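You operate a simulated robot arm through the tools that you are given. There is no shell and no other tool.

Carry out the task below with a simulated two-armed robot. There is one attempt and no reset: what you move stays moved.

JOB
Take the orange roll from the short bench and put it on the top of the steel bench. Take the sponge from the top of the drying table and put it on the shelf under the drying table. Take the grey bucket from the top of the drying table and leave it on the shelf under the drying table. Put the strap ring on the order card. Put two of the cards from the narrow bench by the loaded pallets on the low shelf. Take the blue tin from the shop counter and put it on the bottom shelf under the counter. Do these in any order. Set down upright: bucket, tin.

The check looks at the end state, three seconds after you hand in, the way a careful person would. Anything else that was tipped, shoved, dropped, spilled or broken makes it a failure.

ROBOT AND FRAMES
Two 7-joint arms with two-finger parallel grippers on one trunk, on a base that moves. Base frame: it is fixed to the floor where the robot stands at the start and does not move with it; the origin is under the middle of the robot, x ahead of it, y to its left, z up. Readings come in m, degrees, newtons and seconds.
The left shoulder is at the start at [0.07, 0.163, 1.145], the right one opposite. With the tool pointing down near the work surface each hand reaches from about 0.38 to 0.88 m from the robot's upright axis, wherever it stands, measured 20 degrees to its own side. Places, roughly: bottom shelf under the counter [10.4, -7.2, 0.1]; bucket [-1.25, 1, 1]; card [7.5, -5.25, 1]; low shelf (96x24 cm) [6.22, -4.38, 0.18]; order card [2.25, -5.75, 0.75]; roll [2, 2.5, 1]; shelf under the drying table [-1.2, 0.9, 0.3]; sponge (10x7x4 cm) [-1.2, 1.5, 0.8]; strap ring (5x2x10 cm) [7.1, -4.2, 0.7]; tin [10.25, -6.75, 1]; top of the steel bench [3, 0, 0.8]. Payload 3.43 kg a hand.
Tool frame (each hand has its own): the origin (TCP) lies between the finger pads and is the grasp point; the fingertips stand 0.034 m ahead of it; z points along the fingers, y is the line along which they close. The gripper opens to 0.128 m. The fingers are 0.024 m wide and 0.012 m thick; the gripper's body (0.048 by 0.13 m) begins 0.096 m behind the TCP.
Orientation is told as [roll, pitch, yaw] about the base's x, y, z axes, in that order, counted from this pose: with the fingers straight down and closing along the base's y, the tool's x points along the base's -x, its y along +y and its z along -z.

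CONTROLS
- The arms move only by the tool step_arm. It takes "left_targets", "right_targets" or both (then of equal length, played together; a hand with none holds still); each is a list that holds one entry, the list of rows, each a list of 7 numbers: the shift along the tool's x, y, z in m, then the turn, a rotation vector about the tool's x, y, z in degrees, then the gripper command, from -1 (shut) to 1 (fully open), values between in proportion. In form: [[[dx, dy, dz, wx, wy, wz, fingers], ...]]. A call has 1 to 20 rows; each row is the pose to reach, as a shift and turn from the pose commanded when the call began, along the tool's axes at that moment. Rows are played at 5 a second. More than 0.05 m and 8.6 degrees between two rows, or a gripper value outside its range, and nothing of the call is played. Where a pose cannot be reached the arm comes as near as it can. A force on the tool above 40 N (or 10 N above the force at the start of the call, whichever is more), or a blocked arm, ends the call early, and 0.2 s more pass. Each finger travels about 0.153 m/s and halts on what it meets, pressing with about 31 N; the grip force reading is that of the motor and also rises with nothing between the fingers. The clock runs only during rows and for 0.2 s after the last one: add rows that repeat a pose to give the fingers time. It gives the time, the measured TCP pose, the force on the tool (base axes), the opening and the grip force at its end, in the units of the frame above (readings bear some noise), with the torque about the TCP (base axes, N m) and any sound that the robot's microphone picked up.
- Cameras (640 x 400 px; columns grow to the right, rows downward): "scene" is now at [0.1402, 0.008, 1.3808]; the picture's right is [0.08, -1.00, 0.00], its down [-0.51, -0.04, -0.86] and it looks along [0.86, 0.07, -0.51] (base axes); focal length 288 px, centre (320, 200). "left" rides on the left gripper at [0.076, 0.011, -0.16] in its tool frame; the picture's right is [-0.15, 0.99, 0.00], its down [-0.88, -0.13, -0.46] and it looks along [-0.45, -0.07, 0.89] (tool axes); focal length 234 px, centre (320, 200). "right" rides on the right gripper at [0.076, -0.011, -0.16] in its tool frame; the picture's right is [0.15, 0.99, 0.00], its down [-0.88, 0.13, -0.46] and it looks along [-0.45, 0.07, 0.89] (tool axes); focal length 234 px, centre (320, 200). There is no depth. A picture from a camera that has moved, and an enlarged one, comes with that camera's place and axes in the base frame and with its lens.
- camera(camera): a new picture of that camera. It takes no simulated time.
- lift_body(by): slides the trunk up (or, below 0, down) by that many m; the arms and the scene camera ride with it, the base frame stays. It gives what a move gives, with no picture.
- drive_base(legs): drives the robot by 1 to 6 legs, each [ahead, left, turn to the left] in m, m and degrees, along the robot's own axes; the way and the turn of a leg run together, so that a leg with both is an arc; at most 1.5 m and 180 degrees a leg. The arms and the cameras ride along, it lands a little off, and it stops where it bumps. It gives what a move gives.
- head_to(pan, tilt): turns the head with the scene camera to pan (to the left, within 86 degrees either way) and tilt (down, from -29 to 69), counted from straight ahead of the robot. It gives what a move gives.
- close_up(camera, box): a new picture of the part [left, top, right, bottom] of that camera's present view, enlarged. It takes no simulated time.
- hand_in(): hands the job in; it is judged then, once.

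Places have to be worked out from the pictures, the camera data and where the tool is seen. Open the grippers and draw the arms clear of the work before you hand the job in, unless the task says otherwise.

The tools are called as a command line: name --argument value ..., lists and objects as JSON in quotes. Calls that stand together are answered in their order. step_arm: Moves the arms, as the interface text tells. Its arguments: {"type":"object","properties":{"left_targets":{"type":"array"},"right_targets":{"type":"array"}},"required":[]} The other tools are called the same way: lift_body (by) moves the trunk up or down; drive_base (legs) drives the base; head_to (pan, tilt) turns the head that bears the scene camera; camera (camera) takes a picture; close_up (camera, box) takes an enlarged picture of a part of a camera's view; hand_in () hands the job in.

At the start:

```text
clock: 0.0
left_tool_pos: [0.6499, 0.2276, 1.1589]
left_orientation: [0.0, 0.0, -0.1]
left_contact_force: [-1.0, -0.5, -0.5]
left_wrist_torque: [0.02, 0.01, 0.05]
left_finger_gap: 0.128
left_grasp_force: 0.1
right_tool_pos: [0.5577, -0.2248, 1.2394]
right_orientation: [0.0, -0.1, 0.0]
right_contact_force: [0.0, -0.6, -0.2]
right_wrist_torque: [0.01, -0.01, 0.03]
right_finger_gap: 0.128
right_grasp_force: 0.1
trunk travel left (down, up): [-0.625, 0.315]
robot x, y, heading: [-0.0019, -0.0007, -0.1]
head pan, tilt (commanded): [4.9, 30.6]
```

scene: 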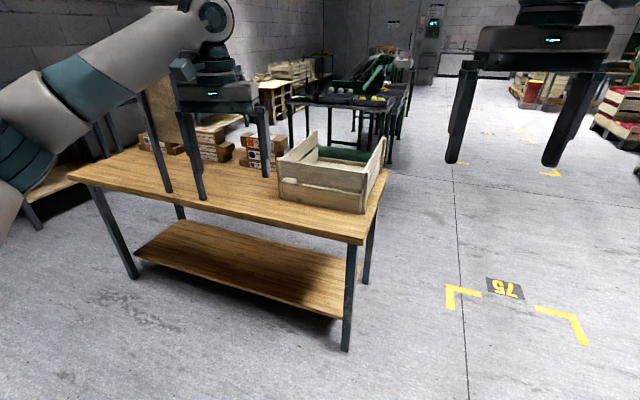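
right: 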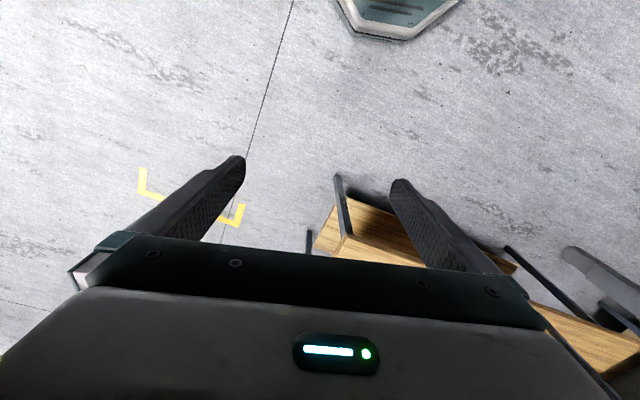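
left: 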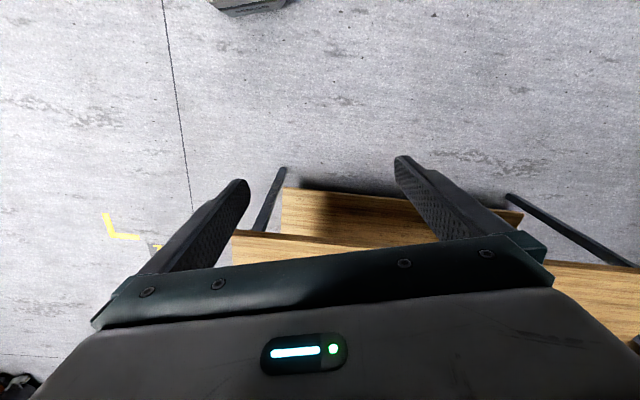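

I start by looking around with the head to map the surroundings before moving anything.

head_to --pan 60 --tilt 25

camera --camera "scene"

head_to --pan -60 --tilt 25

camera --camera "scene"

head_to --pan 0 --tilt 10

camera --camera "scene"

```text
clock: 1.2
left_tool_pos: [0.6507, 0.2279, 1.1576]
left_orientation: [-0.1, 0.0, 0.0]
left_contact_force: [-0.8, -0.2, 0.2]
left_wrist_torque: [-0.02, 0.01, 0.05]
left_finger_gap: 0.1281
left_grasp_force: 0.2
right_tool_pos: [0.5582, -0.2233, 1.2395]
right_orientation: [0.0, 0.0, 0.0]
right_contact_force: [-0.4, 0.1, -0.9]
right_wrist_torque: [-0.01, 0.0, 0.02]
right_finger_gap: 0.1281
right_grasp_force: 0.1
trunk travel left (down, up): [-0.625, 0.315]
robot x, y, heading: [0.0011, -0.0003, 0.1]
head pan, tilt (commanded): [60.0, 25.0]
```

```text
taken
camera scene: at [0.0965, 0.0801, 1.3897], right [0.87, -0.5, 0.0], down [-0.21, -0.37, -0.91], along [0.45, 0.78, -0.42], focal length 288 px, centre (320, 200)
```

scene: 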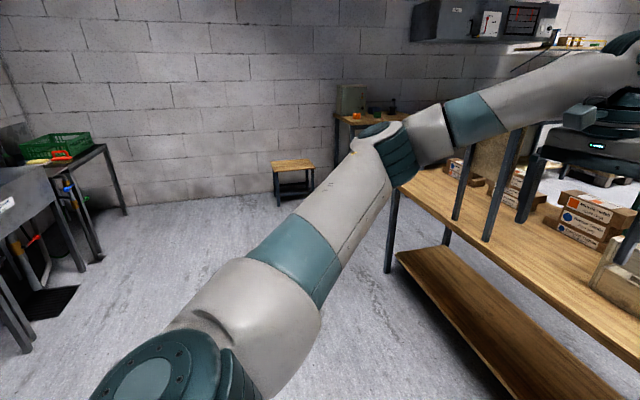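

```text
clock: 3.2
left_tool_pos: [0.65, 0.2271, 1.1587]
left_orientation: [0.0, -0.1, 0.0]
left_contact_force: [0.3, 0.2, -0.2]
left_wrist_torque: [0.03, -0.02, 0.02]
left_finger_gap: 0.128
left_grasp_force: 0.2
right_tool_pos: [0.5585, -0.2241, 1.24]
right_orientation: [0.0, 0.0, 0.0]
right_contact_force: [0.6, -0.2, 0.3]
right_wrist_torque: [0.02, 0.0, -0.02]
right_finger_gap: 0.1284
right_grasp_force: 0.0
trunk travel left (down, up): [-0.625, 0.315]
robot x, y, heading: [-0.0018, -0.0007, -0.2]
head pan, tilt (commanded): [-60.0, 25.0]
```

```text
taken
camera scene: at [0.0965, -0.0794, 1.3898], right [-0.87, -0.5, 0.0], down [-0.21, 0.37, -0.91], along [0.45, -0.78, -0.42], focal length 288 px, centre (320, 200)
```

scene: 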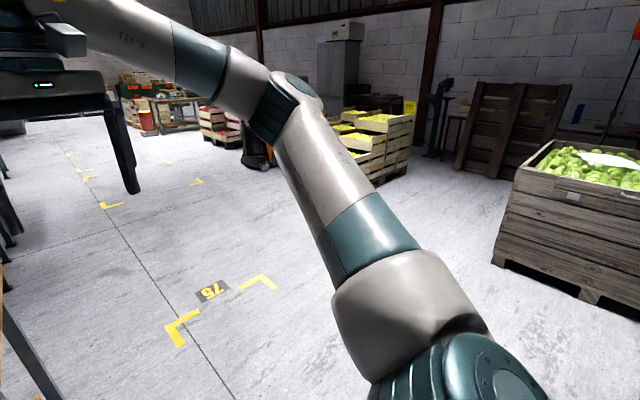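

```text
clock: 4.5
left_tool_pos: [0.651, 0.2281, 1.1576]
left_orientation: [-0.1, 0.0, -0.1]
left_contact_force: [0.2, 0.4, 0.8]
left_wrist_torque: [0.03, 0.03, 0.02]
left_finger_gap: 0.1281
left_grasp_force: 0.1
right_tool_pos: [0.5591, -0.2235, 1.2393]
right_orientation: [-0.1, 0.0, 0.0]
right_contact_force: [0.2, 0.0, -0.5]
right_wrist_torque: [-0.02, 0.02, 0.01]
right_finger_gap: 0.1276
right_grasp_force: 0.1
trunk travel left (down, up): [-0.625, 0.315]
robot x, y, heading: [0.0027, 0.0001, 0.1]
head pan, tilt (commanded): [0.0, 10.0]
```

```text
taken
camera scene: at [0.1434, 0.0003, 1.4141], right [0.0, -1.0, 0.0], down [-0.17, 0.0, -0.98], along [0.98, 0.0, -0.17], focal length 288 px, centre (320, 200)
```

scene: 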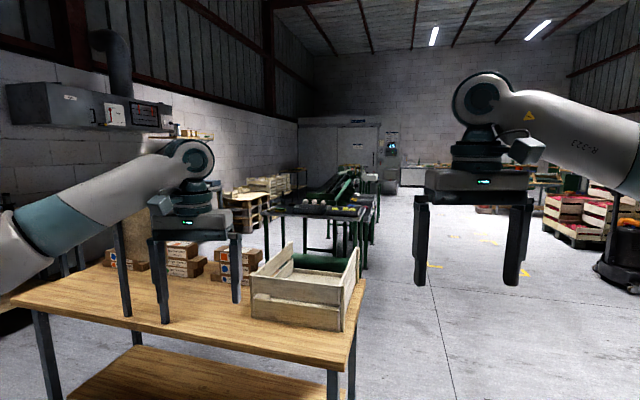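

The packing table is right ahead; the drying table should be behind to my left. I turn left by 90° in place (the space to the left looks clear) and look again.

drive_base --legs '[[0, 0, 90]]'

head_to --pan 50 --tilt 25

camera --camera "scene"

head_to --pan 0 --tilt 20

camera --camera "scene"

head_to --pan -45 --tilt 20

camera --camera "scene"

```text
clock: 8.7
left_tool_pos: [-0.223, 0.6519, 1.1575]
left_orientation: [0.0, 0.1, 89.6]
left_contact_force: [-1.0, 0.4, -0.7]
left_wrist_torque: [0.01, -0.01, 0.0]
left_finger_gap: 0.1281
left_grasp_force: 0.0
right_tool_pos: [0.2266, 0.556, 1.2401]
right_orientation: [0.0, 0.0, 89.6]
right_contact_force: [0.3, -0.3, 0.1]
right_wrist_torque: [0.01, 0.01, -0.02]
right_finger_gap: 0.128
right_grasp_force: 0.1
trunk travel left (down, up): [-0.625, 0.315]
robot x, y, heading: [0.0004, 0.0047, 89.6]
head pan, tilt (commanded): [0.0, 10.0]
```

```text
clock: 9.9
left_tool_pos: [-0.2225, 0.6519, 1.1589]
left_orientation: [0.0, 0.0, 89.7]
left_contact_force: [0.7, 0.7, 0.1]
left_wrist_torque: [0.0, 0.02, 0.05]
left_finger_gap: 0.1278
left_grasp_force: 0.1
right_tool_pos: [0.2288, 0.5567, 1.2393]
right_orientation: [0.1, 0.0, 89.6]
right_contact_force: [0.2, -0.2, 0.0]
right_wrist_torque: [0.0, 0.03, -0.02]
right_finger_gap: 0.1279
right_grasp_force: 0.0
trunk travel left (down, up): [-0.625, 0.315]
robot x, y, heading: [-0.0016, 0.0029, 89.5]
head pan, tilt (commanded): [50.0, 25.0]
```

```text
taken
camera scene: at [-0.0697, 0.1106, 1.3898], right [0.65, 0.76, 0.0], down [0.32, -0.27, -0.91], along [-0.69, 0.59, -0.42], focal length 288 px, centre (320, 200)
```

scene: 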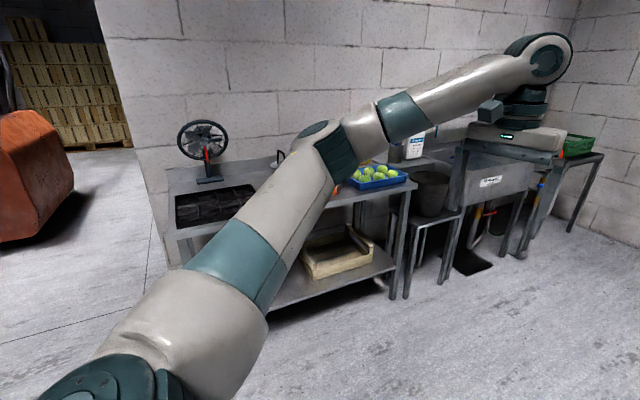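

```text
clock: 11.1
left_tool_pos: [-0.2233, 0.652, 1.1588]
left_orientation: [0.0, 0.0, 89.6]
left_contact_force: [0.2, 0.1, -0.8]
left_wrist_torque: [-0.02, 0.01, 0.01]
left_finger_gap: 0.1282
left_grasp_force: 0.1
right_tool_pos: [0.2285, 0.5574, 1.2388]
right_orientation: [0.0, 0.0, 89.6]
right_contact_force: [-0.4, 0.1, -0.2]
right_wrist_torque: [0.01, -0.01, 0.08]
right_finger_gap: 0.1279
right_grasp_force: 0.0
trunk travel left (down, up): [-0.625, 0.315]
robot x, y, heading: [-0.0003, 0.0015, 89.7]
head pan, tilt (commanded): [0.0, 20.0]
```

```text
taken
camera scene: at [0.001, 0.1439, 1.3978], right [1.0, -0.01, 0.0], down [0.0, -0.34, -0.94], along [0.01, 0.94, -0.34], focal length 288 px, centre (320, 200)
```

scene: 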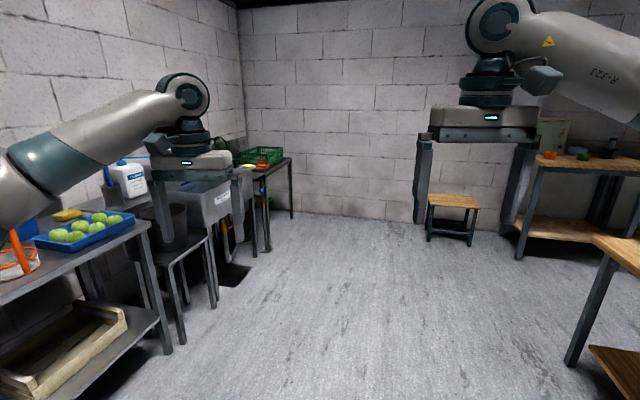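

```text
clock: 12.2
left_tool_pos: [-0.2227, 0.6518, 1.1583]
left_orientation: [0.0, 0.0, 89.7]
left_contact_force: [0.3, -0.5, -0.2]
left_wrist_torque: [0.0, 0.0, 0.0]
left_finger_gap: 0.1279
left_grasp_force: 0.0
right_tool_pos: [0.2278, 0.5565, 1.2401]
right_orientation: [0.0, 0.0, 89.7]
right_contact_force: [-0.1, -0.6, -0.2]
right_wrist_torque: [0.02, 0.02, 0.0]
right_finger_gap: 0.1281
right_grasp_force: 0.0
trunk travel left (down, up): [-0.625, 0.315]
robot x, y, heading: [0.0007, -0.0021, 89.7]
head pan, tilt (commanded): [-45.0, 20.0]
```

```text
taken
camera scene: at [0.0667, 0.1162, 1.3978], right [0.7, -0.71, 0.0], down [-0.24, -0.24, -0.94], along [0.67, 0.66, -0.34], focal length 288 px, centre (320, 200)
```

scene: 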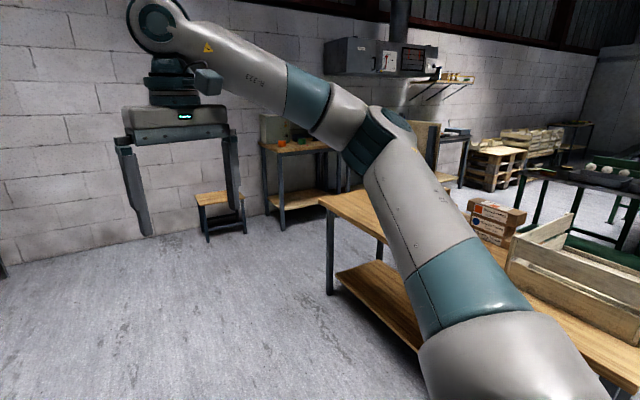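

The drying table is the steel table with a lower shelf along the left wall (x≈-0.8…-1.5). I turn to face it (heading 180) and look at it with the head tilted down.

drive_base --legs '[[0, 0, 90]]'

head_to --pan 0 --tilt 30

camera --camera "scene"

head_to --pan -45 --tilt 25

camera --camera "scene"

```text
clock: 16.5
left_tool_pos: [-0.648, -0.2308, 1.1583]
left_orientation: [0.0, 0.0, -179.8]
left_contact_force: [0.1, 0.0, -0.3]
left_wrist_torque: [-0.01, 0.02, 0.02]
left_finger_gap: 0.128
left_grasp_force: 0.1
right_tool_pos: [-0.5598, 0.2208, 1.239]
right_orientation: [0.0, 0.0, -179.7]
right_contact_force: [0.1, -0.8, -0.7]
right_wrist_torque: [0.0, -0.03, -0.03]
right_finger_gap: 0.128
right_grasp_force: 0.0
trunk travel left (down, up): [-0.625, 0.315]
robot x, y, heading: [-0.0032, -0.001, -179.7]
head pan, tilt (commanded): [-45.0, 20.0]
```

```text
clock: 17.6
left_tool_pos: [-0.6493, -0.2318, 1.1588]
left_orientation: [0.0, 0.0, -179.7]
left_contact_force: [0.5, 1.1, -0.1]
left_wrist_torque: [-0.03, 0.01, 0.02]
left_finger_gap: 0.1281
left_grasp_force: 0.0
right_tool_pos: [-0.5582, 0.2204, 1.2391]
right_orientation: [-0.1, 0.0, -179.7]
right_contact_force: [0.3, 0.2, -0.5]
right_wrist_torque: [0.01, 0.02, -0.03]
right_finger_gap: 0.128
right_grasp_force: 0.0
trunk travel left (down, up): [-0.625, 0.315]
robot x, y, heading: [-0.0005, -0.0, -179.7]
head pan, tilt (commanded): [0.0, 30.0]
```

```text
taken
camera scene: at [-0.1408, -0.0002, 1.3818], right [0.0, 1.0, 0.0], down [0.5, 0.0, -0.87], along [-0.87, 0.0, -0.5], focal length 288 px, centre (320, 200)
```

scene: 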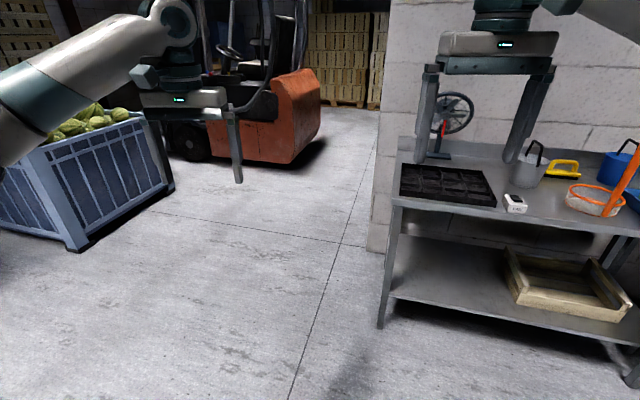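

```text
clock: 18.7
left_tool_pos: [-0.6481, -0.2317, 1.1583]
left_orientation: [0.1, 0.0, -179.7]
left_contact_force: [0.9, 0.7, -0.4]
left_wrist_torque: [-0.02, -0.04, 0.01]
left_finger_gap: 0.128
left_grasp_force: 0.1
right_tool_pos: [-0.5605, 0.2211, 1.2401]
right_orientation: [0.0, 0.0, -179.7]
right_contact_force: [-0.8, 0.1, 0.3]
right_wrist_torque: [-0.02, 0.0, -0.03]
right_finger_gap: 0.1278
right_grasp_force: 0.1
trunk travel left (down, up): [-0.625, 0.315]
robot x, y, heading: [-0.0019, -0.0008, -179.5]
head pan, tilt (commanded): [-45.0, 25.0]
```

```text
taken
camera scene: at [-0.1159, 0.0649, 1.3897], right [0.7, 0.71, 0.0], down [0.3, -0.3, -0.91], along [-0.64, 0.64, -0.42], focal length 288 px, centre (320, 200)
```

scene: 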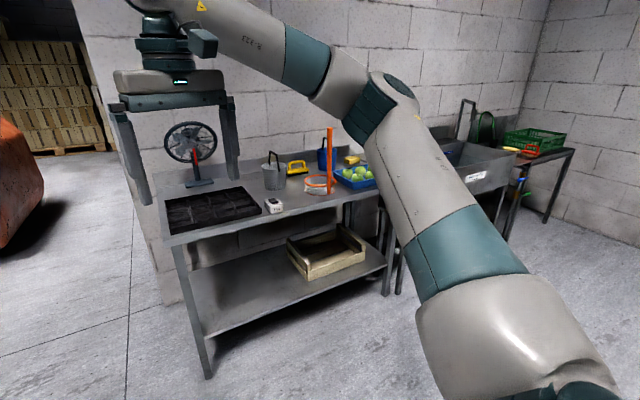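

The drying table appears rotated about 18° (near edge from about (-1.15,0.30) to (-0.90,1.05), top ≈0.80). I check the robot's own footprint by looking steeply down.

head_to --pan 0 --tilt 69

camera --camera "scene"

```text
clock: 19.8
left_tool_pos: [-0.6484, -0.2317, 1.1579]
left_orientation: [0.0, 0.0, -179.7]
left_contact_force: [0.2, 0.2, -0.6]
left_wrist_torque: [0.03, -0.01, 0.05]
left_finger_gap: 0.1281
left_grasp_force: 0.0
right_tool_pos: [-0.5593, 0.2213, 1.2392]
right_orientation: [0.0, -0.1, -179.7]
right_contact_force: [-0.5, -0.2, -1.0]
right_wrist_torque: [-0.01, -0.02, 0.03]
right_finger_gap: 0.1279
right_grasp_force: 0.0
trunk travel left (down, up): [-0.625, 0.315]
robot x, y, heading: [-0.0007, -0.0014, -179.8]
head pan, tilt (commanded): [0.0, 68.8]
```

```text
taken
camera scene: at [-0.1064, 0.0, 1.3304], right [0.0, 1.0, 0.0], down [0.93, 0.0, -0.36], along [-0.36, 0.0, -0.93], focal length 288 px, centre (320, 200)
```

scene: 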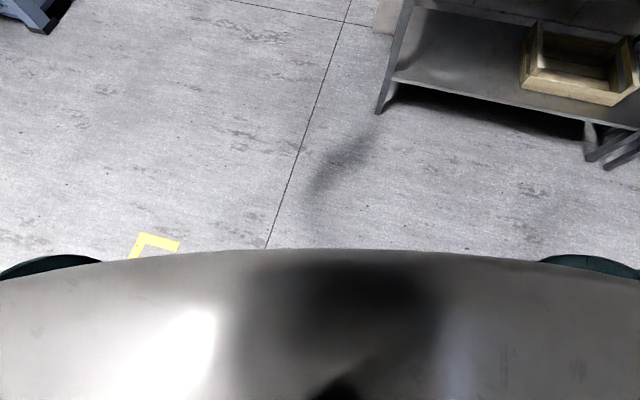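

The base lies within about 0.37 m of its axis. I turn right 18° to face the table squarely and move partly closer (0.4 m ahead, 0.3 m right), then look again.

drive_base --legs '[[0, 0, -18.5], [0.4, -0.35, 0]]'

head_to --pan -10 --tilt 30

camera --camera "scene"

head_to --pan -35 --tilt 40

camera --camera "scene"

```text
clock: 23.9
left_tool_pos: [-0.961, 0.4464, 1.1599]
left_orientation: [-0.1, 0.0, 162.0]
left_contact_force: [-0.2, -0.6, -0.9]
left_wrist_torque: [0.02, 0.02, 0.0]
left_finger_gap: 0.1279
left_grasp_force: 0.0
right_tool_pos: [-0.7316, 0.8468, 1.2391]
right_orientation: [0.0, 0.0, 161.9]
right_contact_force: [-0.7, 1.2, 0.0]
right_wrist_torque: [-0.02, 0.0, -0.01]
right_finger_gap: 0.1279
right_grasp_force: 0.0
trunk travel left (down, up): [-0.625, 0.315]
robot x, y, heading: [-0.2729, 0.4601, 162.0]
head pan, tilt (commanded): [0.0, 68.8]
```

```text
clock: 25.0
left_tool_pos: [-0.9607, 0.4465, 1.1578]
left_orientation: [0.0, 0.1, 161.9]
left_contact_force: [-0.5, -0.4, 0.4]
left_wrist_torque: [0.02, 0.06, -0.02]
left_finger_gap: 0.1279
left_grasp_force: 0.0
right_tool_pos: [-0.7339, 0.8487, 1.2407]
right_orientation: [0.1, 0.0, 162.1]
right_contact_force: [0.8, -0.2, 0.1]
right_wrist_torque: [-0.03, -0.01, 0.01]
right_finger_gap: 0.1281
right_grasp_force: 0.0
trunk travel left (down, up): [-0.625, 0.315]
robot x, y, heading: [-0.2733, 0.4628, 162.1]
head pan, tilt (commanded): [-10.0, 30.0]
```

```text
taken
camera scene: at [-0.399, 0.5205, 1.3817], right [0.47, 0.88, 0.0], down [0.44, -0.24, -0.87], along [-0.76, 0.41, -0.5], focal length 288 px, centre (320, 200)
```

scene: 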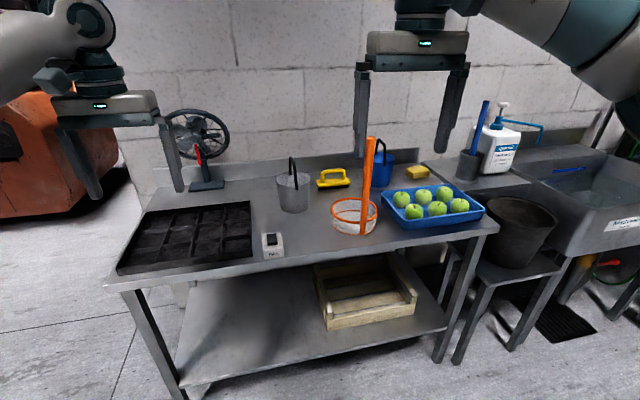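

```text
clock: 25.9
left_tool_pos: [-0.9603, 0.4461, 1.159]
left_orientation: [0.0, 0.1, 161.9]
left_contact_force: [0.6, -0.3, -0.6]
left_wrist_torque: [-0.01, -0.03, 0.04]
left_finger_gap: 0.128
left_grasp_force: 0.1
right_tool_pos: [-0.7331, 0.8474, 1.2397]
right_orientation: [0.0, 0.0, 162.0]
right_contact_force: [0.2, 0.3, 0.0]
right_wrist_torque: [0.02, -0.01, 0.01]
right_finger_gap: 0.128
right_grasp_force: 0.2
trunk travel left (down, up): [-0.625, 0.315]
robot x, y, heading: [-0.2716, 0.4628, 161.7]
head pan, tilt (commanded): [-35.0, 40.0]
```

```text
taken
camera scene: at [-0.3703, 0.5458, 1.3665], right [0.8, 0.6, 0.0], down [0.39, -0.51, -0.77], along [-0.46, 0.61, -0.64], focal length 288 px, centre (320, 200)
```

scene: 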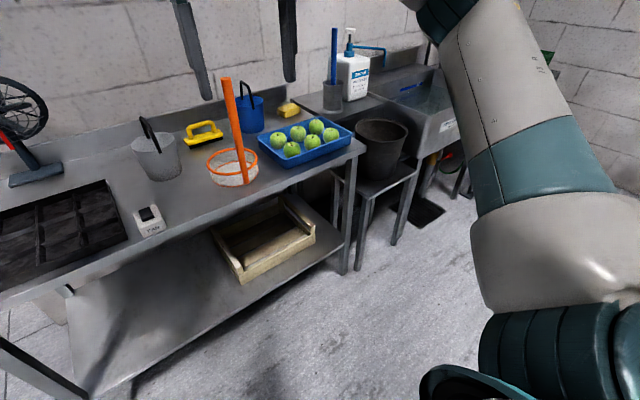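

I can now see the grey bucket with a bail, a yellow sponge behind the apple tray, a scrubber, a timer, a sieve. I zoom in on the bucket and the sponge.

head_to --pan -15 --tilt 35

close_up --camera "scene" --box '[220, 100, 380, 200]'

close_up --camera "scene" --box '[360, 100, 520, 200]'

close_up --camera "scene" --box '[140, 180, 460, 380]'

```text
clock: 26.7
left_tool_pos: [-0.9592, 0.4469, 1.1588]
left_orientation: [0.0, 0.0, 162.0]
left_contact_force: [0.4, -0.2, -0.3]
left_wrist_torque: [-0.02, 0.01, -0.01]
left_finger_gap: 0.128
left_grasp_force: 0.1
right_tool_pos: [-0.7324, 0.8476, 1.2404]
right_orientation: [0.0, -0.1, 162.0]
right_contact_force: [0.2, -0.7, -0.3]
right_wrist_torque: [0.01, -0.02, 0.0]
right_finger_gap: 0.1281
right_grasp_force: 0.1
trunk travel left (down, up): [-0.625, 0.315]
robot x, y, heading: [-0.2715, 0.4613, 162.2]
head pan, tilt (commanded): [-15.0, 35.0]
```

```text
4.00 times, centred on (300, 150) of scene
camera zoom: at [-0.3929, 0.5261, 1.374], right [0.55, 0.84, 0.0], down [0.48, -0.31, -0.82], along [-0.69, 0.45, -0.57], focal length 1151 px, centre (400, 400)
```

zoom: 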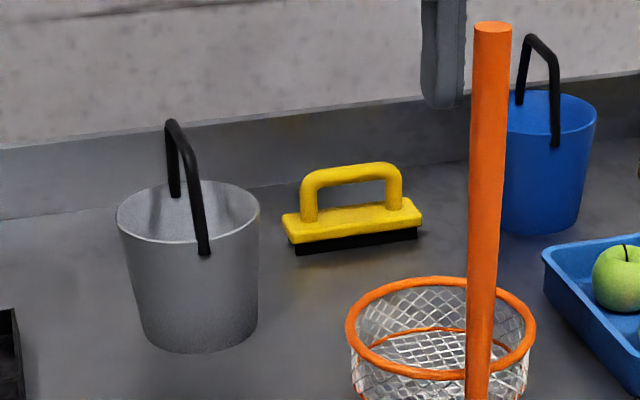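

```text
4.00 times, centred on (440, 150) of scene
camera zoom: at [-0.3929, 0.5261, 1.374], right [0.55, 0.84, 0.0], down [0.48, -0.31, -0.82], along [-0.69, 0.45, -0.57], focal length 1151 px, centre (-160, 400)
```

zoom: 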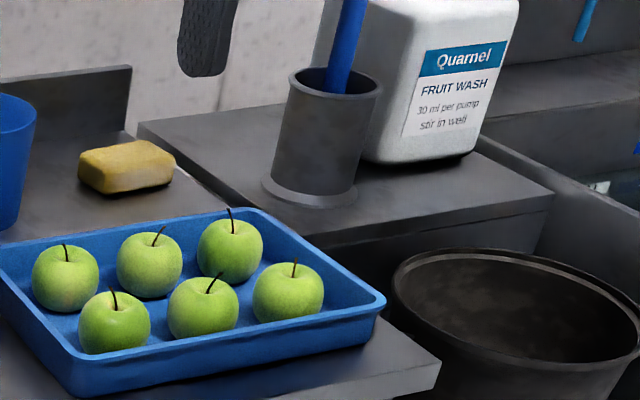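

```text
2.00 times, centred on (300, 280) of scene
camera zoom: at [-0.3929, 0.5261, 1.374], right [0.55, 0.84, 0.0], down [0.48, -0.31, -0.82], along [-0.69, 0.45, -0.57], focal length 576 px, centre (360, 40)
```

zoom: 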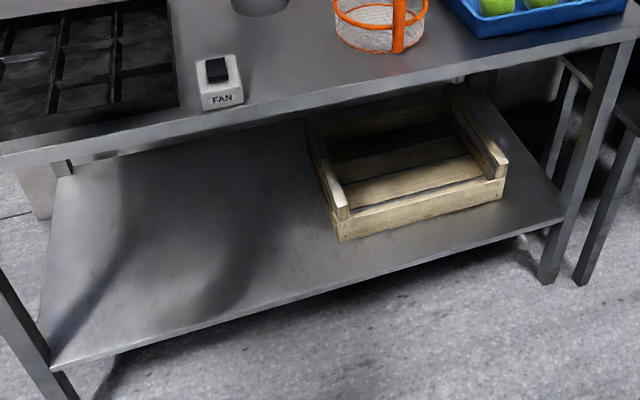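

Bucket (rim ≈0.127 wide, z≈0.925; bail top z≈0.99, bail running along the table's depth) is at about (-1.29,0.88). I'll take it by the bail with the left hand, so I square up (heading 165°) and move in front of the table at a safe 0.45 m standoff.

drive_base --legs '[[0, 0, 3.0], [0, -0.306, 0], [0.33, 0, 0]]'

head_to --pan 15 --tilt 35

camera --camera "scene"

camera --camera "left"

```text
clock: 31.0
left_tool_pos: [-1.1981, 0.7896, 1.1579]
left_orientation: [0.1, 0.0, 164.9]
left_contact_force: [-0.4, 0.2, -0.6]
left_wrist_torque: [-0.02, 0.01, -0.01]
left_finger_gap: 0.1279
left_grasp_force: 0.1
right_tool_pos: [-0.9916, 1.2035, 1.2404]
right_orientation: [0.0, 0.0, 165.0]
right_contact_force: [0.7, -0.3, -0.2]
right_wrist_torque: [-0.01, 0.03, -0.03]
right_finger_gap: 0.128
right_grasp_force: 0.0
trunk travel left (down, up): [-0.625, 0.315]
robot x, y, heading: [-0.5122, 0.8408, 165.0]
head pan, tilt (commanded): [-15.0, 35.0]
```

```text
clock: 31.9
left_tool_pos: [-1.1973, 0.7904, 1.1579]
left_orientation: [0.1, 0.0, 165.0]
left_contact_force: [0.8, -0.3, 0.8]
left_wrist_torque: [-0.01, 0.03, -0.01]
left_finger_gap: 0.1277
left_grasp_force: 0.0
right_tool_pos: [-0.9934, 1.2025, 1.2396]
right_orientation: [-0.1, 0.0, 165.1]
right_contact_force: [0.9, 0.2, 0.3]
right_wrist_torque: [0.01, 0.01, -0.01]
right_finger_gap: 0.1281
right_grasp_force: 0.2
trunk travel left (down, up): [-0.625, 0.315]
robot x, y, heading: [-0.5132, 0.8416, 164.9]
head pan, tilt (commanded): [15.0, 35.0]
```

```text
taken
camera scene: at [-0.6475, 0.8559, 1.374], right [0.0, 1.0, 0.0], down [0.57, 0.0, -0.82], along [-0.82, 0.0, -0.57], focal length 288 px, centre (320, 200)
```

scene: 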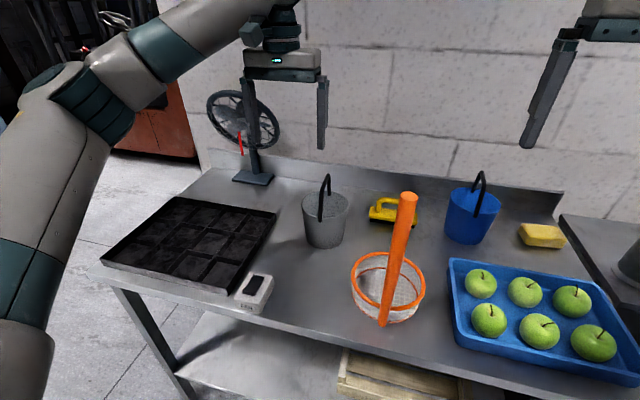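

```text
taken
camera left: at [-1.1271, 0.7589, 1.3183], right [-0.4, -0.92, 0.0], down [-0.82, 0.35, 0.46], along [-0.42, 0.18, -0.89], focal length 234 px, centre (320, 200)
```

left: 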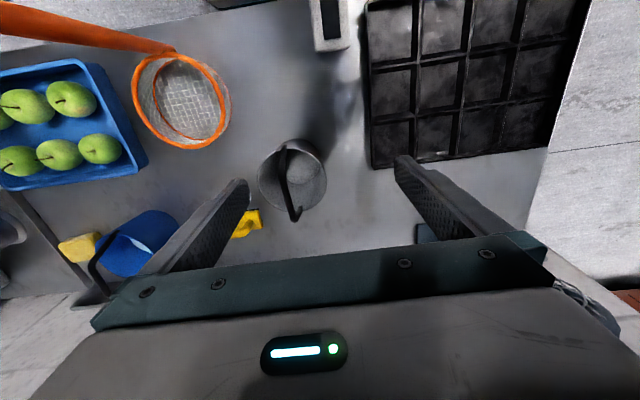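

The scene camera calibration matches the fingertip position well. I take enlarged views of the bucket from both cameras to triangulate the bail precisely.

close_up --camera "scene" --box '[280, 160, 376, 260]'

close_up --camera "left" --box '[230, 120, 358, 230]'

```text
4.00 times, centred on (328, 210) of scene
camera zoom: at [-0.6475, 0.8559, 1.374], right [0.0, 1.0, 0.0], down [0.57, 0.0, -0.82], along [-0.82, 0.0, -0.57], focal length 1151 px, centre (288, 160)
```

zoom: 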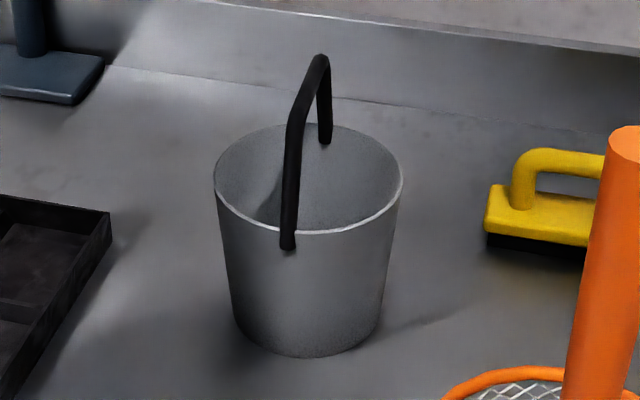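

```text
3.64 times, centred on (294, 175) of left
camera zoom: at [-1.1271, 0.7589, 1.3183], right [-0.4, -0.92, 0.0], down [-0.82, 0.35, 0.46], along [-0.42, 0.18, -0.89], focal length 852 px, centre (414, 291)
```

zoom: 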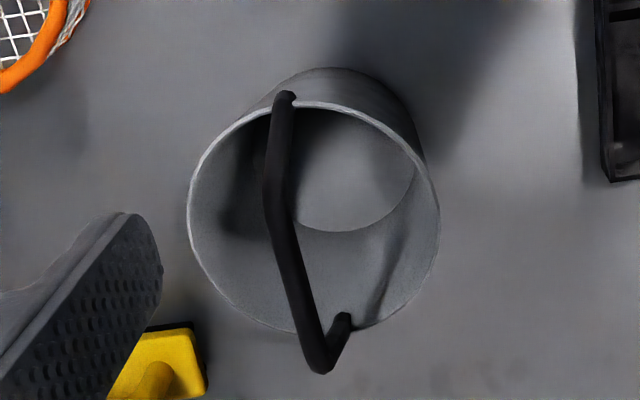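

Triangulation: bucket rim centre ≈(-1.249,0.867,0.940), bail bar centre ≈(-1.251,0.866,1.01) running along heading ≈167°. I pitch the left hand 45° forward and shift it above the bail at the present height.

step_arm --left_targets '[[[-0.012, -0.01, 0, 0, -7.5, 0, 0.6], [-0.024, -0.02, 0, 0, -15, 0, 0.5], [-0.036, -0.03, 0, 0, -22.5, 0, 0.5], [-0.048, -0.04, 0, 0, -30, 0, 0.5], [-0.06, -0.05, 0, 0, -37.5, 0, 0.5], [-0.071, -0.06, 0, 0, -45, 0, 0.5], [-0.071, -0.06, 0, 0, -45, 0, 0.5]]]'

camera --camera "scene"

camera --camera "left"

```text
clock: 33.5
left_tool_pos: [-1.2522, 0.8657, 1.1584]
left_orientation: [0.1, -45.1, 165.1]
left_contact_force: [-0.1, 0.0, 0.3]
left_wrist_torque: [0.0, 0.01, 0.0]
left_finger_gap: 0.0962
left_grasp_force: 0.1
right_tool_pos: [-0.992, 1.203, 1.2392]
right_orientation: [0.0, 0.1, 165.0]
right_contact_force: [0.4, 0.1, -1.1]
right_wrist_torque: [0.0, 0.02, 0.03]
right_finger_gap: 0.1279
right_grasp_force: 0.0
trunk travel left (down, up): [-0.625, 0.315]
robot x, y, heading: [-0.5107, 0.8424, 165.1]
head pan, tilt (commanded): [15.0, 35.0]
```

```text
taken
camera scene: at [-0.6477, 0.8558, 1.374], right [0.0, 1.0, 0.0], down [0.57, 0.0, -0.82], along [-0.82, 0.0, -0.57], focal length 288 px, centre (320, 200)
```

scene: 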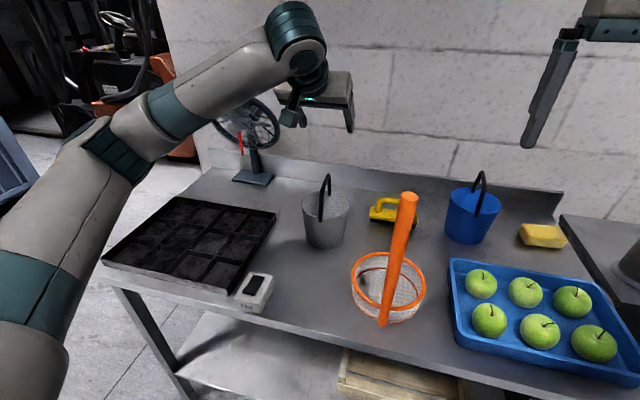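

```text
taken
camera left: at [-1.0933, 0.8111, 1.218], right [-0.36, -0.93, 0.1], down [-0.26, 0.2, 0.95], along [-0.9, 0.31, -0.31], focal length 234 px, centre (320, 200)
```

left: 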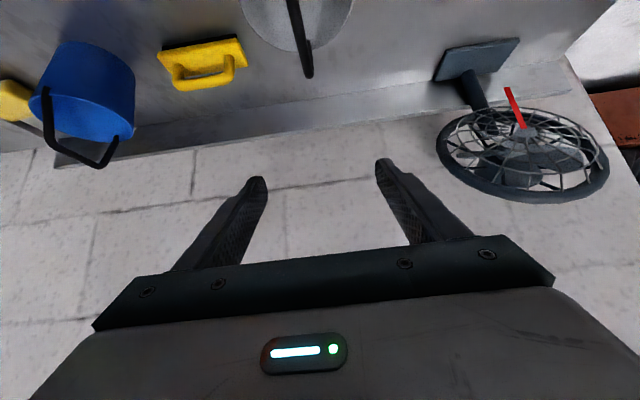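

Hand is pitched 45° above the bail. I descend 0.11 m vertically first, then check the alignment.

step_arm --left_targets '[[[0.021, 0, 0.021, 0, 0, 0, 0.5], [0.042, 0, 0.042, 0, 0, 0, 0.5], [0.063, 0, 0.063, 0, 0, 0, 0.5], [0.078, 0, 0.078, 0, 0, 0, 0.5], [0.078, 0, 0.078, 0, 0, 0, 0.5]]]'

camera --camera "left"

close_up --camera "scene" --box '[240, 80, 400, 260]'

```text
clock: 34.7
left_tool_pos: [-1.2511, 0.8665, 1.0493]
left_orientation: [0.0, -45.0, 165.0]
left_contact_force: [-0.2, 0.6, 1.2]
left_wrist_torque: [-0.04, 0.01, 0.01]
left_finger_gap: 0.0959
left_grasp_force: 0.1
right_tool_pos: [-0.9912, 1.2025, 1.2397]
right_orientation: [0.0, 0.0, 165.1]
right_contact_force: [-0.6, 0.3, -0.1]
right_wrist_torque: [0.0, -0.01, 0.01]
right_finger_gap: 0.1282
right_grasp_force: 0.0
trunk travel left (down, up): [-0.625, 0.315]
robot x, y, heading: [-0.5131, 0.8431, 165.1]
head pan, tilt (commanded): [15.0, 35.0]
```

```text
taken
camera left: at [-1.0927, 0.8112, 1.1083], right [-0.36, -0.93, 0.1], down [-0.26, 0.2, 0.94], along [-0.9, 0.31, -0.31], focal length 234 px, centre (320, 200)
```

left: 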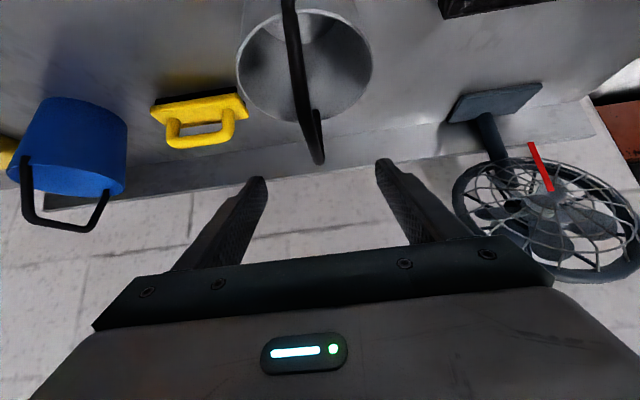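

```text
2.22 times, centred on (320, 170) of scene
camera zoom: at [-0.6475, 0.856, 1.374], right [0.0, 1.0, 0.0], down [0.57, 0.0, -0.82], along [-0.82, 0.0, -0.57], focal length 640 px, centre (320, 267)
```

zoom: 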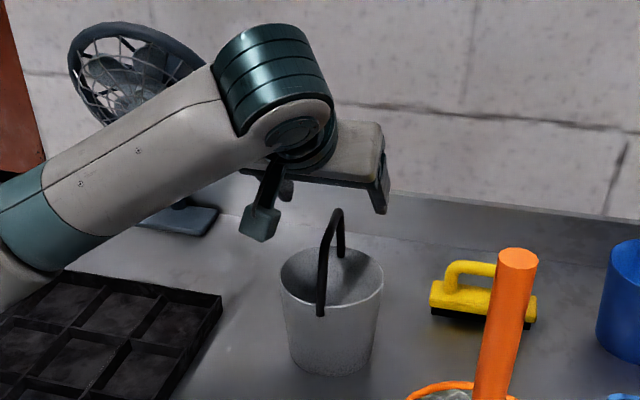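

The bail is centred between the open fingers. I descend the remaining 4 cm and close on the bail.

step_arm --left_targets '[[[0.015, 0, 0.015, 0, 0, 0, 0.5], [0.029, 0, 0.029, 0, 0, 0, 0.5], [0.029, 0, 0.029, 0, 0, 0, 0.5]]]'

camera --camera "left"

close_up --camera "scene" --box '[260, 120, 388, 250]'

```text
clock: 35.5
left_tool_pos: [-1.2516, 0.8675, 1.0083]
left_orientation: [-0.1, -45.0, 165.1]
left_contact_force: [0.1, 1.4, 0.5]
left_wrist_torque: [0.04, 0.07, 0.0]
left_finger_gap: 0.0963
left_grasp_force: 0.1
right_tool_pos: [-0.9924, 1.2022, 1.2403]
right_orientation: [0.1, 0.0, 164.9]
right_contact_force: [0.3, 1.2, -0.8]
right_wrist_torque: [-0.02, 0.0, -0.04]
right_finger_gap: 0.1281
right_grasp_force: 0.1
trunk travel left (down, up): [-0.625, 0.315]
robot x, y, heading: [-0.5107, 0.8408, 165.2]
head pan, tilt (commanded): [15.0, 35.0]
```

```text
taken
camera left: at [-1.0929, 0.8115, 1.0673], right [-0.36, -0.93, 0.1], down [-0.26, 0.2, 0.95], along [-0.9, 0.31, -0.31], focal length 234 px, centre (320, 200)
```

left: 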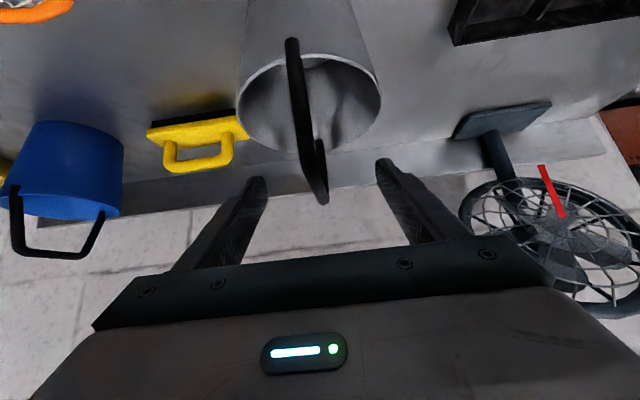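

```text
3.08 times, centred on (324, 185) of scene
camera zoom: at [-0.6477, 0.856, 1.374], right [0.0, 1.0, 0.0], down [0.57, 0.0, -0.82], along [-0.82, 0.0, -0.57], focal length 886 px, centre (308, 246)
```

zoom: 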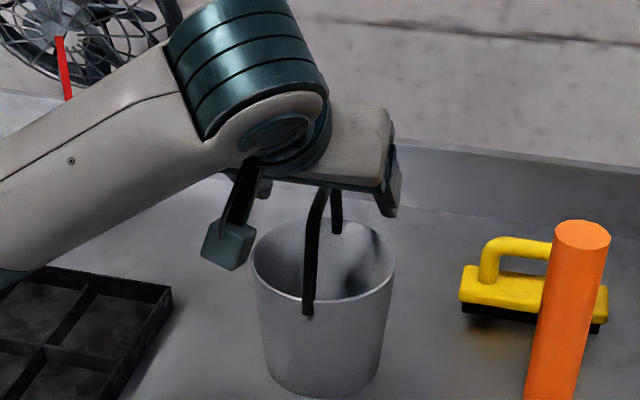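

The bail lies between the pads. I lower 6 mm more and close the fingers on the bail.

step_arm --left_targets '[[[0.004, 0, 0.004, 0, 0, 0, 0.5], [0.004, 0, 0.004, 0, 0, 0, 0.0], [0.004, 0, 0.004, 0, 0, 0, -0.5], [0.004, 0, 0.004, 0, 0, 0, -1], [0.004, 0, 0.004, 0, 0, 0, -1], [0.004, 0, 0.004, 0, 0, 0, -1]]]'

camera --camera "left"

camera --camera "scene"

```text
clock: 36.9
left_tool_pos: [-1.2513, 0.8665, 1.0017]
left_orientation: [0.0, -45.0, 165.0]
left_contact_force: [0.7, 0.5, -0.1]
left_wrist_torque: [0.02, -0.03, -0.03]
left_finger_gap: 0.0102
left_grasp_force: 31.1
right_tool_pos: [-0.9931, 1.2039, 1.2389]
right_orientation: [0.0, 0.0, 165.0]
right_contact_force: [0.5, -0.7, -0.2]
right_wrist_torque: [0.01, 0.0, -0.05]
right_finger_gap: 0.1281
right_grasp_force: 0.0
trunk travel left (down, up): [-0.625, 0.315]
robot x, y, heading: [-0.5121, 0.8429, 165.0]
head pan, tilt (commanded): [15.0, 35.0]
```

```text
taken
camera left: at [-1.0931, 0.8116, 1.0612], right [-0.36, -0.93, 0.1], down [-0.26, 0.2, 0.94], along [-0.9, 0.31, -0.31], focal length 234 px, centre (320, 200)
```

left: 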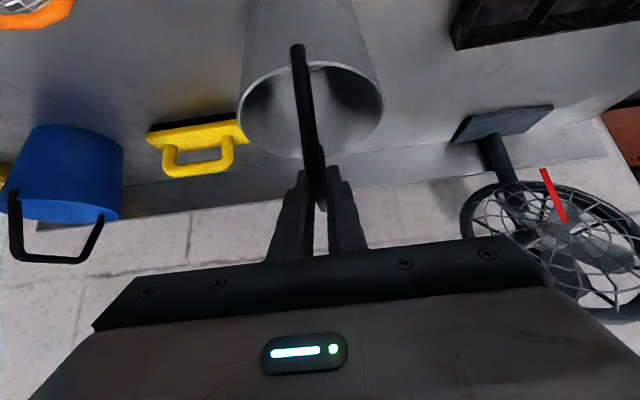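

```text
taken
camera scene: at [-0.648, 0.8559, 1.374], right [0.0, 1.0, 0.0], down [0.57, 0.0, -0.82], along [-0.82, 0.0, -0.57], focal length 288 px, centre (320, 200)
```

scene: 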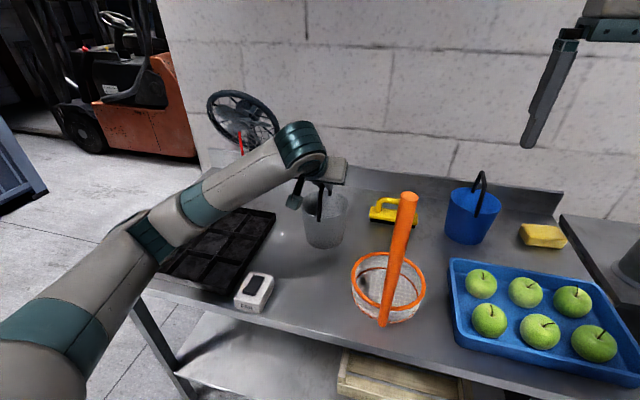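

The bail is gripped (gap 1.0 cm, 31 N). I lift 0.15 m straight up slowly and check.

step_arm --left_targets '[[[-0.007, 0, -0.007, 0, 0, 0, -1], [-0.02, 0, -0.02, 0, 0, 0, -1], [-0.04, 0, -0.04, 0, 0, 0, -1], [-0.06, 0, -0.06, 0, 0, 0, -1], [-0.08, 0, -0.08, 0, 0, 0, -1], [-0.1, 0, -0.1, 0, 0, 0, -1], [-0.106, 0, -0.106, 0, 0, 0, -1], [-0.106, 0, -0.106, 0, 0, 0, -1]]]'

camera --camera "scene"

```text
clock: 38.7
left_tool_pos: [-1.252, 0.8665, 1.1512]
left_orientation: [-0.1, -45.0, 165.0]
left_contact_force: [-0.5, 0.7, -0.9]
left_wrist_torque: [-0.03, 0.0, 0.01]
left_finger_gap: 0.0104
left_grasp_force: 31.0
right_tool_pos: [-0.992, 1.2033, 1.2399]
right_orientation: [0.1, 0.0, 164.9]
right_contact_force: [-0.2, 0.5, -0.8]
right_wrist_torque: [-0.01, 0.0, 0.02]
right_finger_gap: 0.1279
right_grasp_force: 0.0
trunk travel left (down, up): [-0.625, 0.315]
robot x, y, heading: [-0.513, 0.8437, 164.9]
head pan, tilt (commanded): [15.0, 35.0]
```

```text
taken
camera scene: at [-0.6481, 0.8559, 1.374], right [0.0, 1.0, 0.0], down [0.57, 0.0, -0.82], along [-0.82, 0.0, -0.57], focal length 288 px, centre (320, 200)
```

scene: 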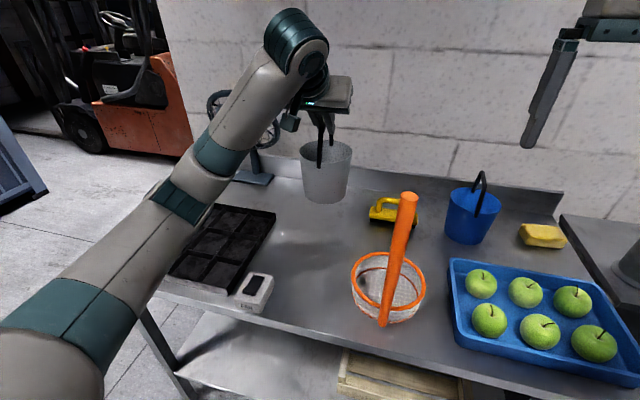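

The bucket hangs upright. I back away 0.55 m from the table (bucket clears everything at this height), slide left 0.16 m, and draw the right hand back and in.

drive_base --legs '[[-0.55, 0, 0], [0, 0.16, 0]]'

step_arm --right_targets '[[[0.03, 0, 0, 0, 0, 0, 1], [0.06, 0, 0, 0, 0, 0, 1], [0.09, 0, 0, 0, 0, 0, 1], [0.12, 0, 0, 0, 0, 0, 1], [0.14, 0, 0, 0, 0, 0, 1], [0.14, 0, 0, 0, 0, 0, 1]]]'

lift_body --by -0.5

head_to --pan 5 --tilt 25

camera --camera "scene"

```text
clock: 42.9
left_tool_pos: [-0.764, 0.5699, 1.152]
left_orientation: [0.0, -44.9, 165.2]
left_contact_force: [-0.1, -0.7, -1.2]
left_wrist_torque: [-0.03, -0.02, -0.03]
left_finger_gap: 0.0105
left_grasp_force: 30.5
right_tool_pos: [-0.5085, 0.9059, 1.2408]
right_orientation: [0.0, 0.0, 165.2]
right_contact_force: [-0.2, 0.0, -0.2]
right_wrist_torque: [-0.01, -0.01, 0.02]
right_finger_gap: 0.1281
right_grasp_force: 0.0
trunk travel left (down, up): [-0.625, 0.315]
robot x, y, heading: [-0.0241, 0.5491, 165.3]
head pan, tilt (commanded): [15.0, 35.0]
```

```text
clock: 44.3
left_tool_pos: [-0.7648, 0.5683, 1.1509]
left_orientation: [0.0, -45.0, 165.3]
left_contact_force: [-0.4, 0.0, -1.1]
left_wrist_torque: [0.0, -0.02, 0.01]
left_finger_gap: 0.0103
left_grasp_force: 31.0
right_tool_pos: [-0.3719, 0.871, 1.2395]
right_orientation: [0.0, 0.0, 165.2]
right_contact_force: [0.4, 0.5, -0.1]
right_wrist_torque: [0.01, 0.0, 0.02]
right_finger_gap: 0.1278
right_grasp_force: 0.0
trunk travel left (down, up): [-0.625, 0.315]
robot x, y, heading: [-0.0254, 0.5481, 165.2]
head pan, tilt (commanded): [15.0, 35.0]
```

```text
refused: -0.5 is not a number from -0.4 to 0.4
```

```text
clock: 45.0
left_tool_pos: [-0.7643, 0.5698, 1.1506]
left_orientation: [0.0, -45.0, 165.2]
left_contact_force: [0.5, 0.8, -2.1]
left_wrist_torque: [-0.01, -0.06, 0.0]
left_finger_gap: 0.0105
left_grasp_force: 30.9
right_tool_pos: [-0.3728, 0.871, 1.2393]
right_orientation: [0.0, 0.0, 165.2]
right_contact_force: [-0.8, -1.2, -0.6]
right_wrist_torque: [0.0, -0.03, -0.01]
right_finger_gap: 0.128
right_grasp_force: 0.1
trunk travel left (down, up): [-0.625, 0.315]
robot x, y, heading: [-0.0268, 0.5454, 165.1]
head pan, tilt (commanded): [5.0, 25.0]
```

```text
taken
camera scene: at [-0.1639, 0.5759, 1.3897], right [0.17, 0.99, 0.0], down [0.42, -0.07, -0.91], along [-0.89, 0.15, -0.42], focal length 288 px, centre (320, 200)
```

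scene: 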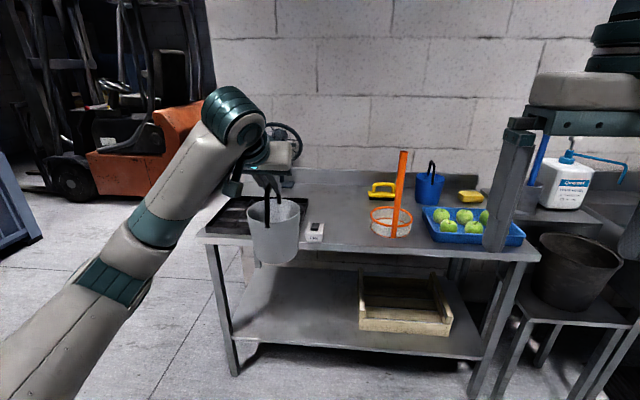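

Good view; the bucket is clear in front of the table. I lower the trunk in two moves (0.55 m in all) and look at the shelf from the lower camera.

lift_body --by -0.3

lift_body --by -0.25

head_to --pan 5 --tilt 15

camera --camera "scene"

camera --camera "left"

```text
clock: 48.0
left_tool_pos: [-0.7638, 0.568, 0.8517]
left_orientation: [-0.1, -45.1, 165.2]
left_contact_force: [-0.6, 0.3, -0.9]
left_wrist_torque: [0.01, -0.02, 0.01]
left_finger_gap: 0.0105
left_grasp_force: 31.6
right_tool_pos: [-0.3742, 0.8711, 0.9401]
right_orientation: [0.0, 0.1, 165.2]
right_contact_force: [-0.1, -0.4, 0.4]
right_wrist_torque: [-0.01, 0.01, -0.04]
right_finger_gap: 0.1279
right_grasp_force: 0.1
trunk travel left (down, up): [-0.325, 0.615]
robot x, y, heading: [-0.0265, 0.551, 165.3]
head pan, tilt (commanded): [5.0, 25.0]
```

```text
clock: 50.6
left_tool_pos: [-0.7641, 0.5689, 0.6009]
left_orientation: [0.0, -45.1, 165.2]
left_contact_force: [0.1, -0.2, -1.5]
left_wrist_torque: [-0.05, -0.02, 0.02]
left_finger_gap: 0.0102
left_grasp_force: 31.1
right_tool_pos: [-0.3711, 0.8697, 0.6888]
right_orientation: [0.0, 0.0, 165.2]
right_contact_force: [0.1, -0.3, -0.5]
right_wrist_torque: [0.03, 0.01, 0.0]
right_finger_gap: 0.1281
right_grasp_force: 0.0
trunk travel left (down, up): [-0.075, 0.865]
robot x, y, heading: [-0.0254, 0.5452, 165.5]
head pan, tilt (commanded): [5.0, 25.0]
```

```text
clock: 51.3
left_tool_pos: [-0.7655, 0.5684, 0.6018]
left_orientation: [0.0, -45.0, 165.2]
left_contact_force: [-0.6, -0.2, -1.9]
left_wrist_torque: [0.0, 0.02, 0.05]
left_finger_gap: 0.0105
left_grasp_force: 31.2
right_tool_pos: [-0.3725, 0.8718, 0.69]
right_orientation: [0.0, 0.0, 165.2]
right_contact_force: [-0.1, -0.8, 0.4]
right_wrist_torque: [0.02, -0.02, 0.01]
right_finger_gap: 0.128
right_grasp_force: 0.0
trunk travel left (down, up): [-0.075, 0.865]
robot x, y, heading: [-0.0267, 0.5453, 165.2]
head pan, tilt (commanded): [5.0, 15.0]
```

```text
taken
camera scene: at [-0.165, 0.5761, 0.8559], right [0.17, 0.99, 0.0], down [0.26, -0.04, -0.97], along [-0.95, 0.16, -0.26], focal length 288 px, centre (320, 200)
```

scene: 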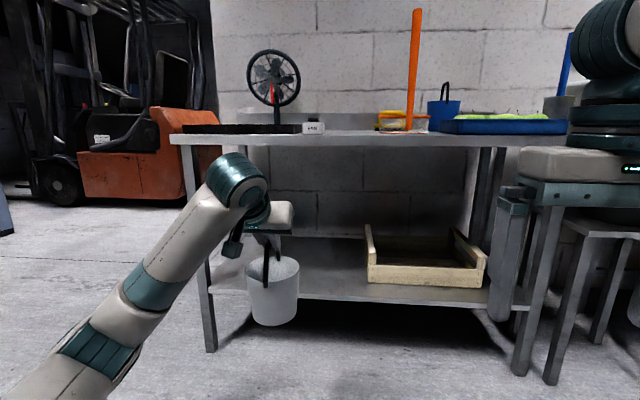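

```text
taken
camera left: at [-0.6054, 0.5143, 0.6607], right [-0.35, -0.93, 0.1], down [-0.26, 0.2, 0.94], along [-0.9, 0.31, -0.31], focal length 234 px, centre (320, 200)
```

left: 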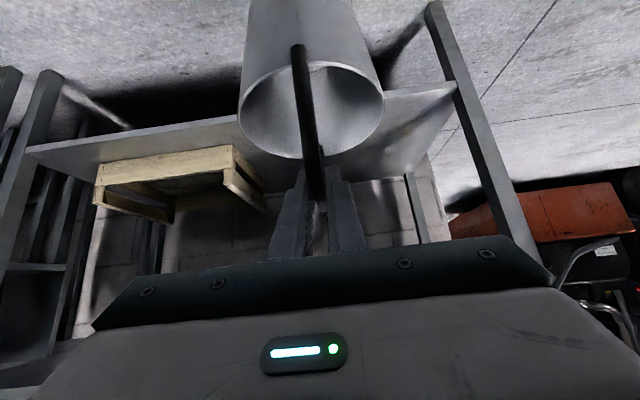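

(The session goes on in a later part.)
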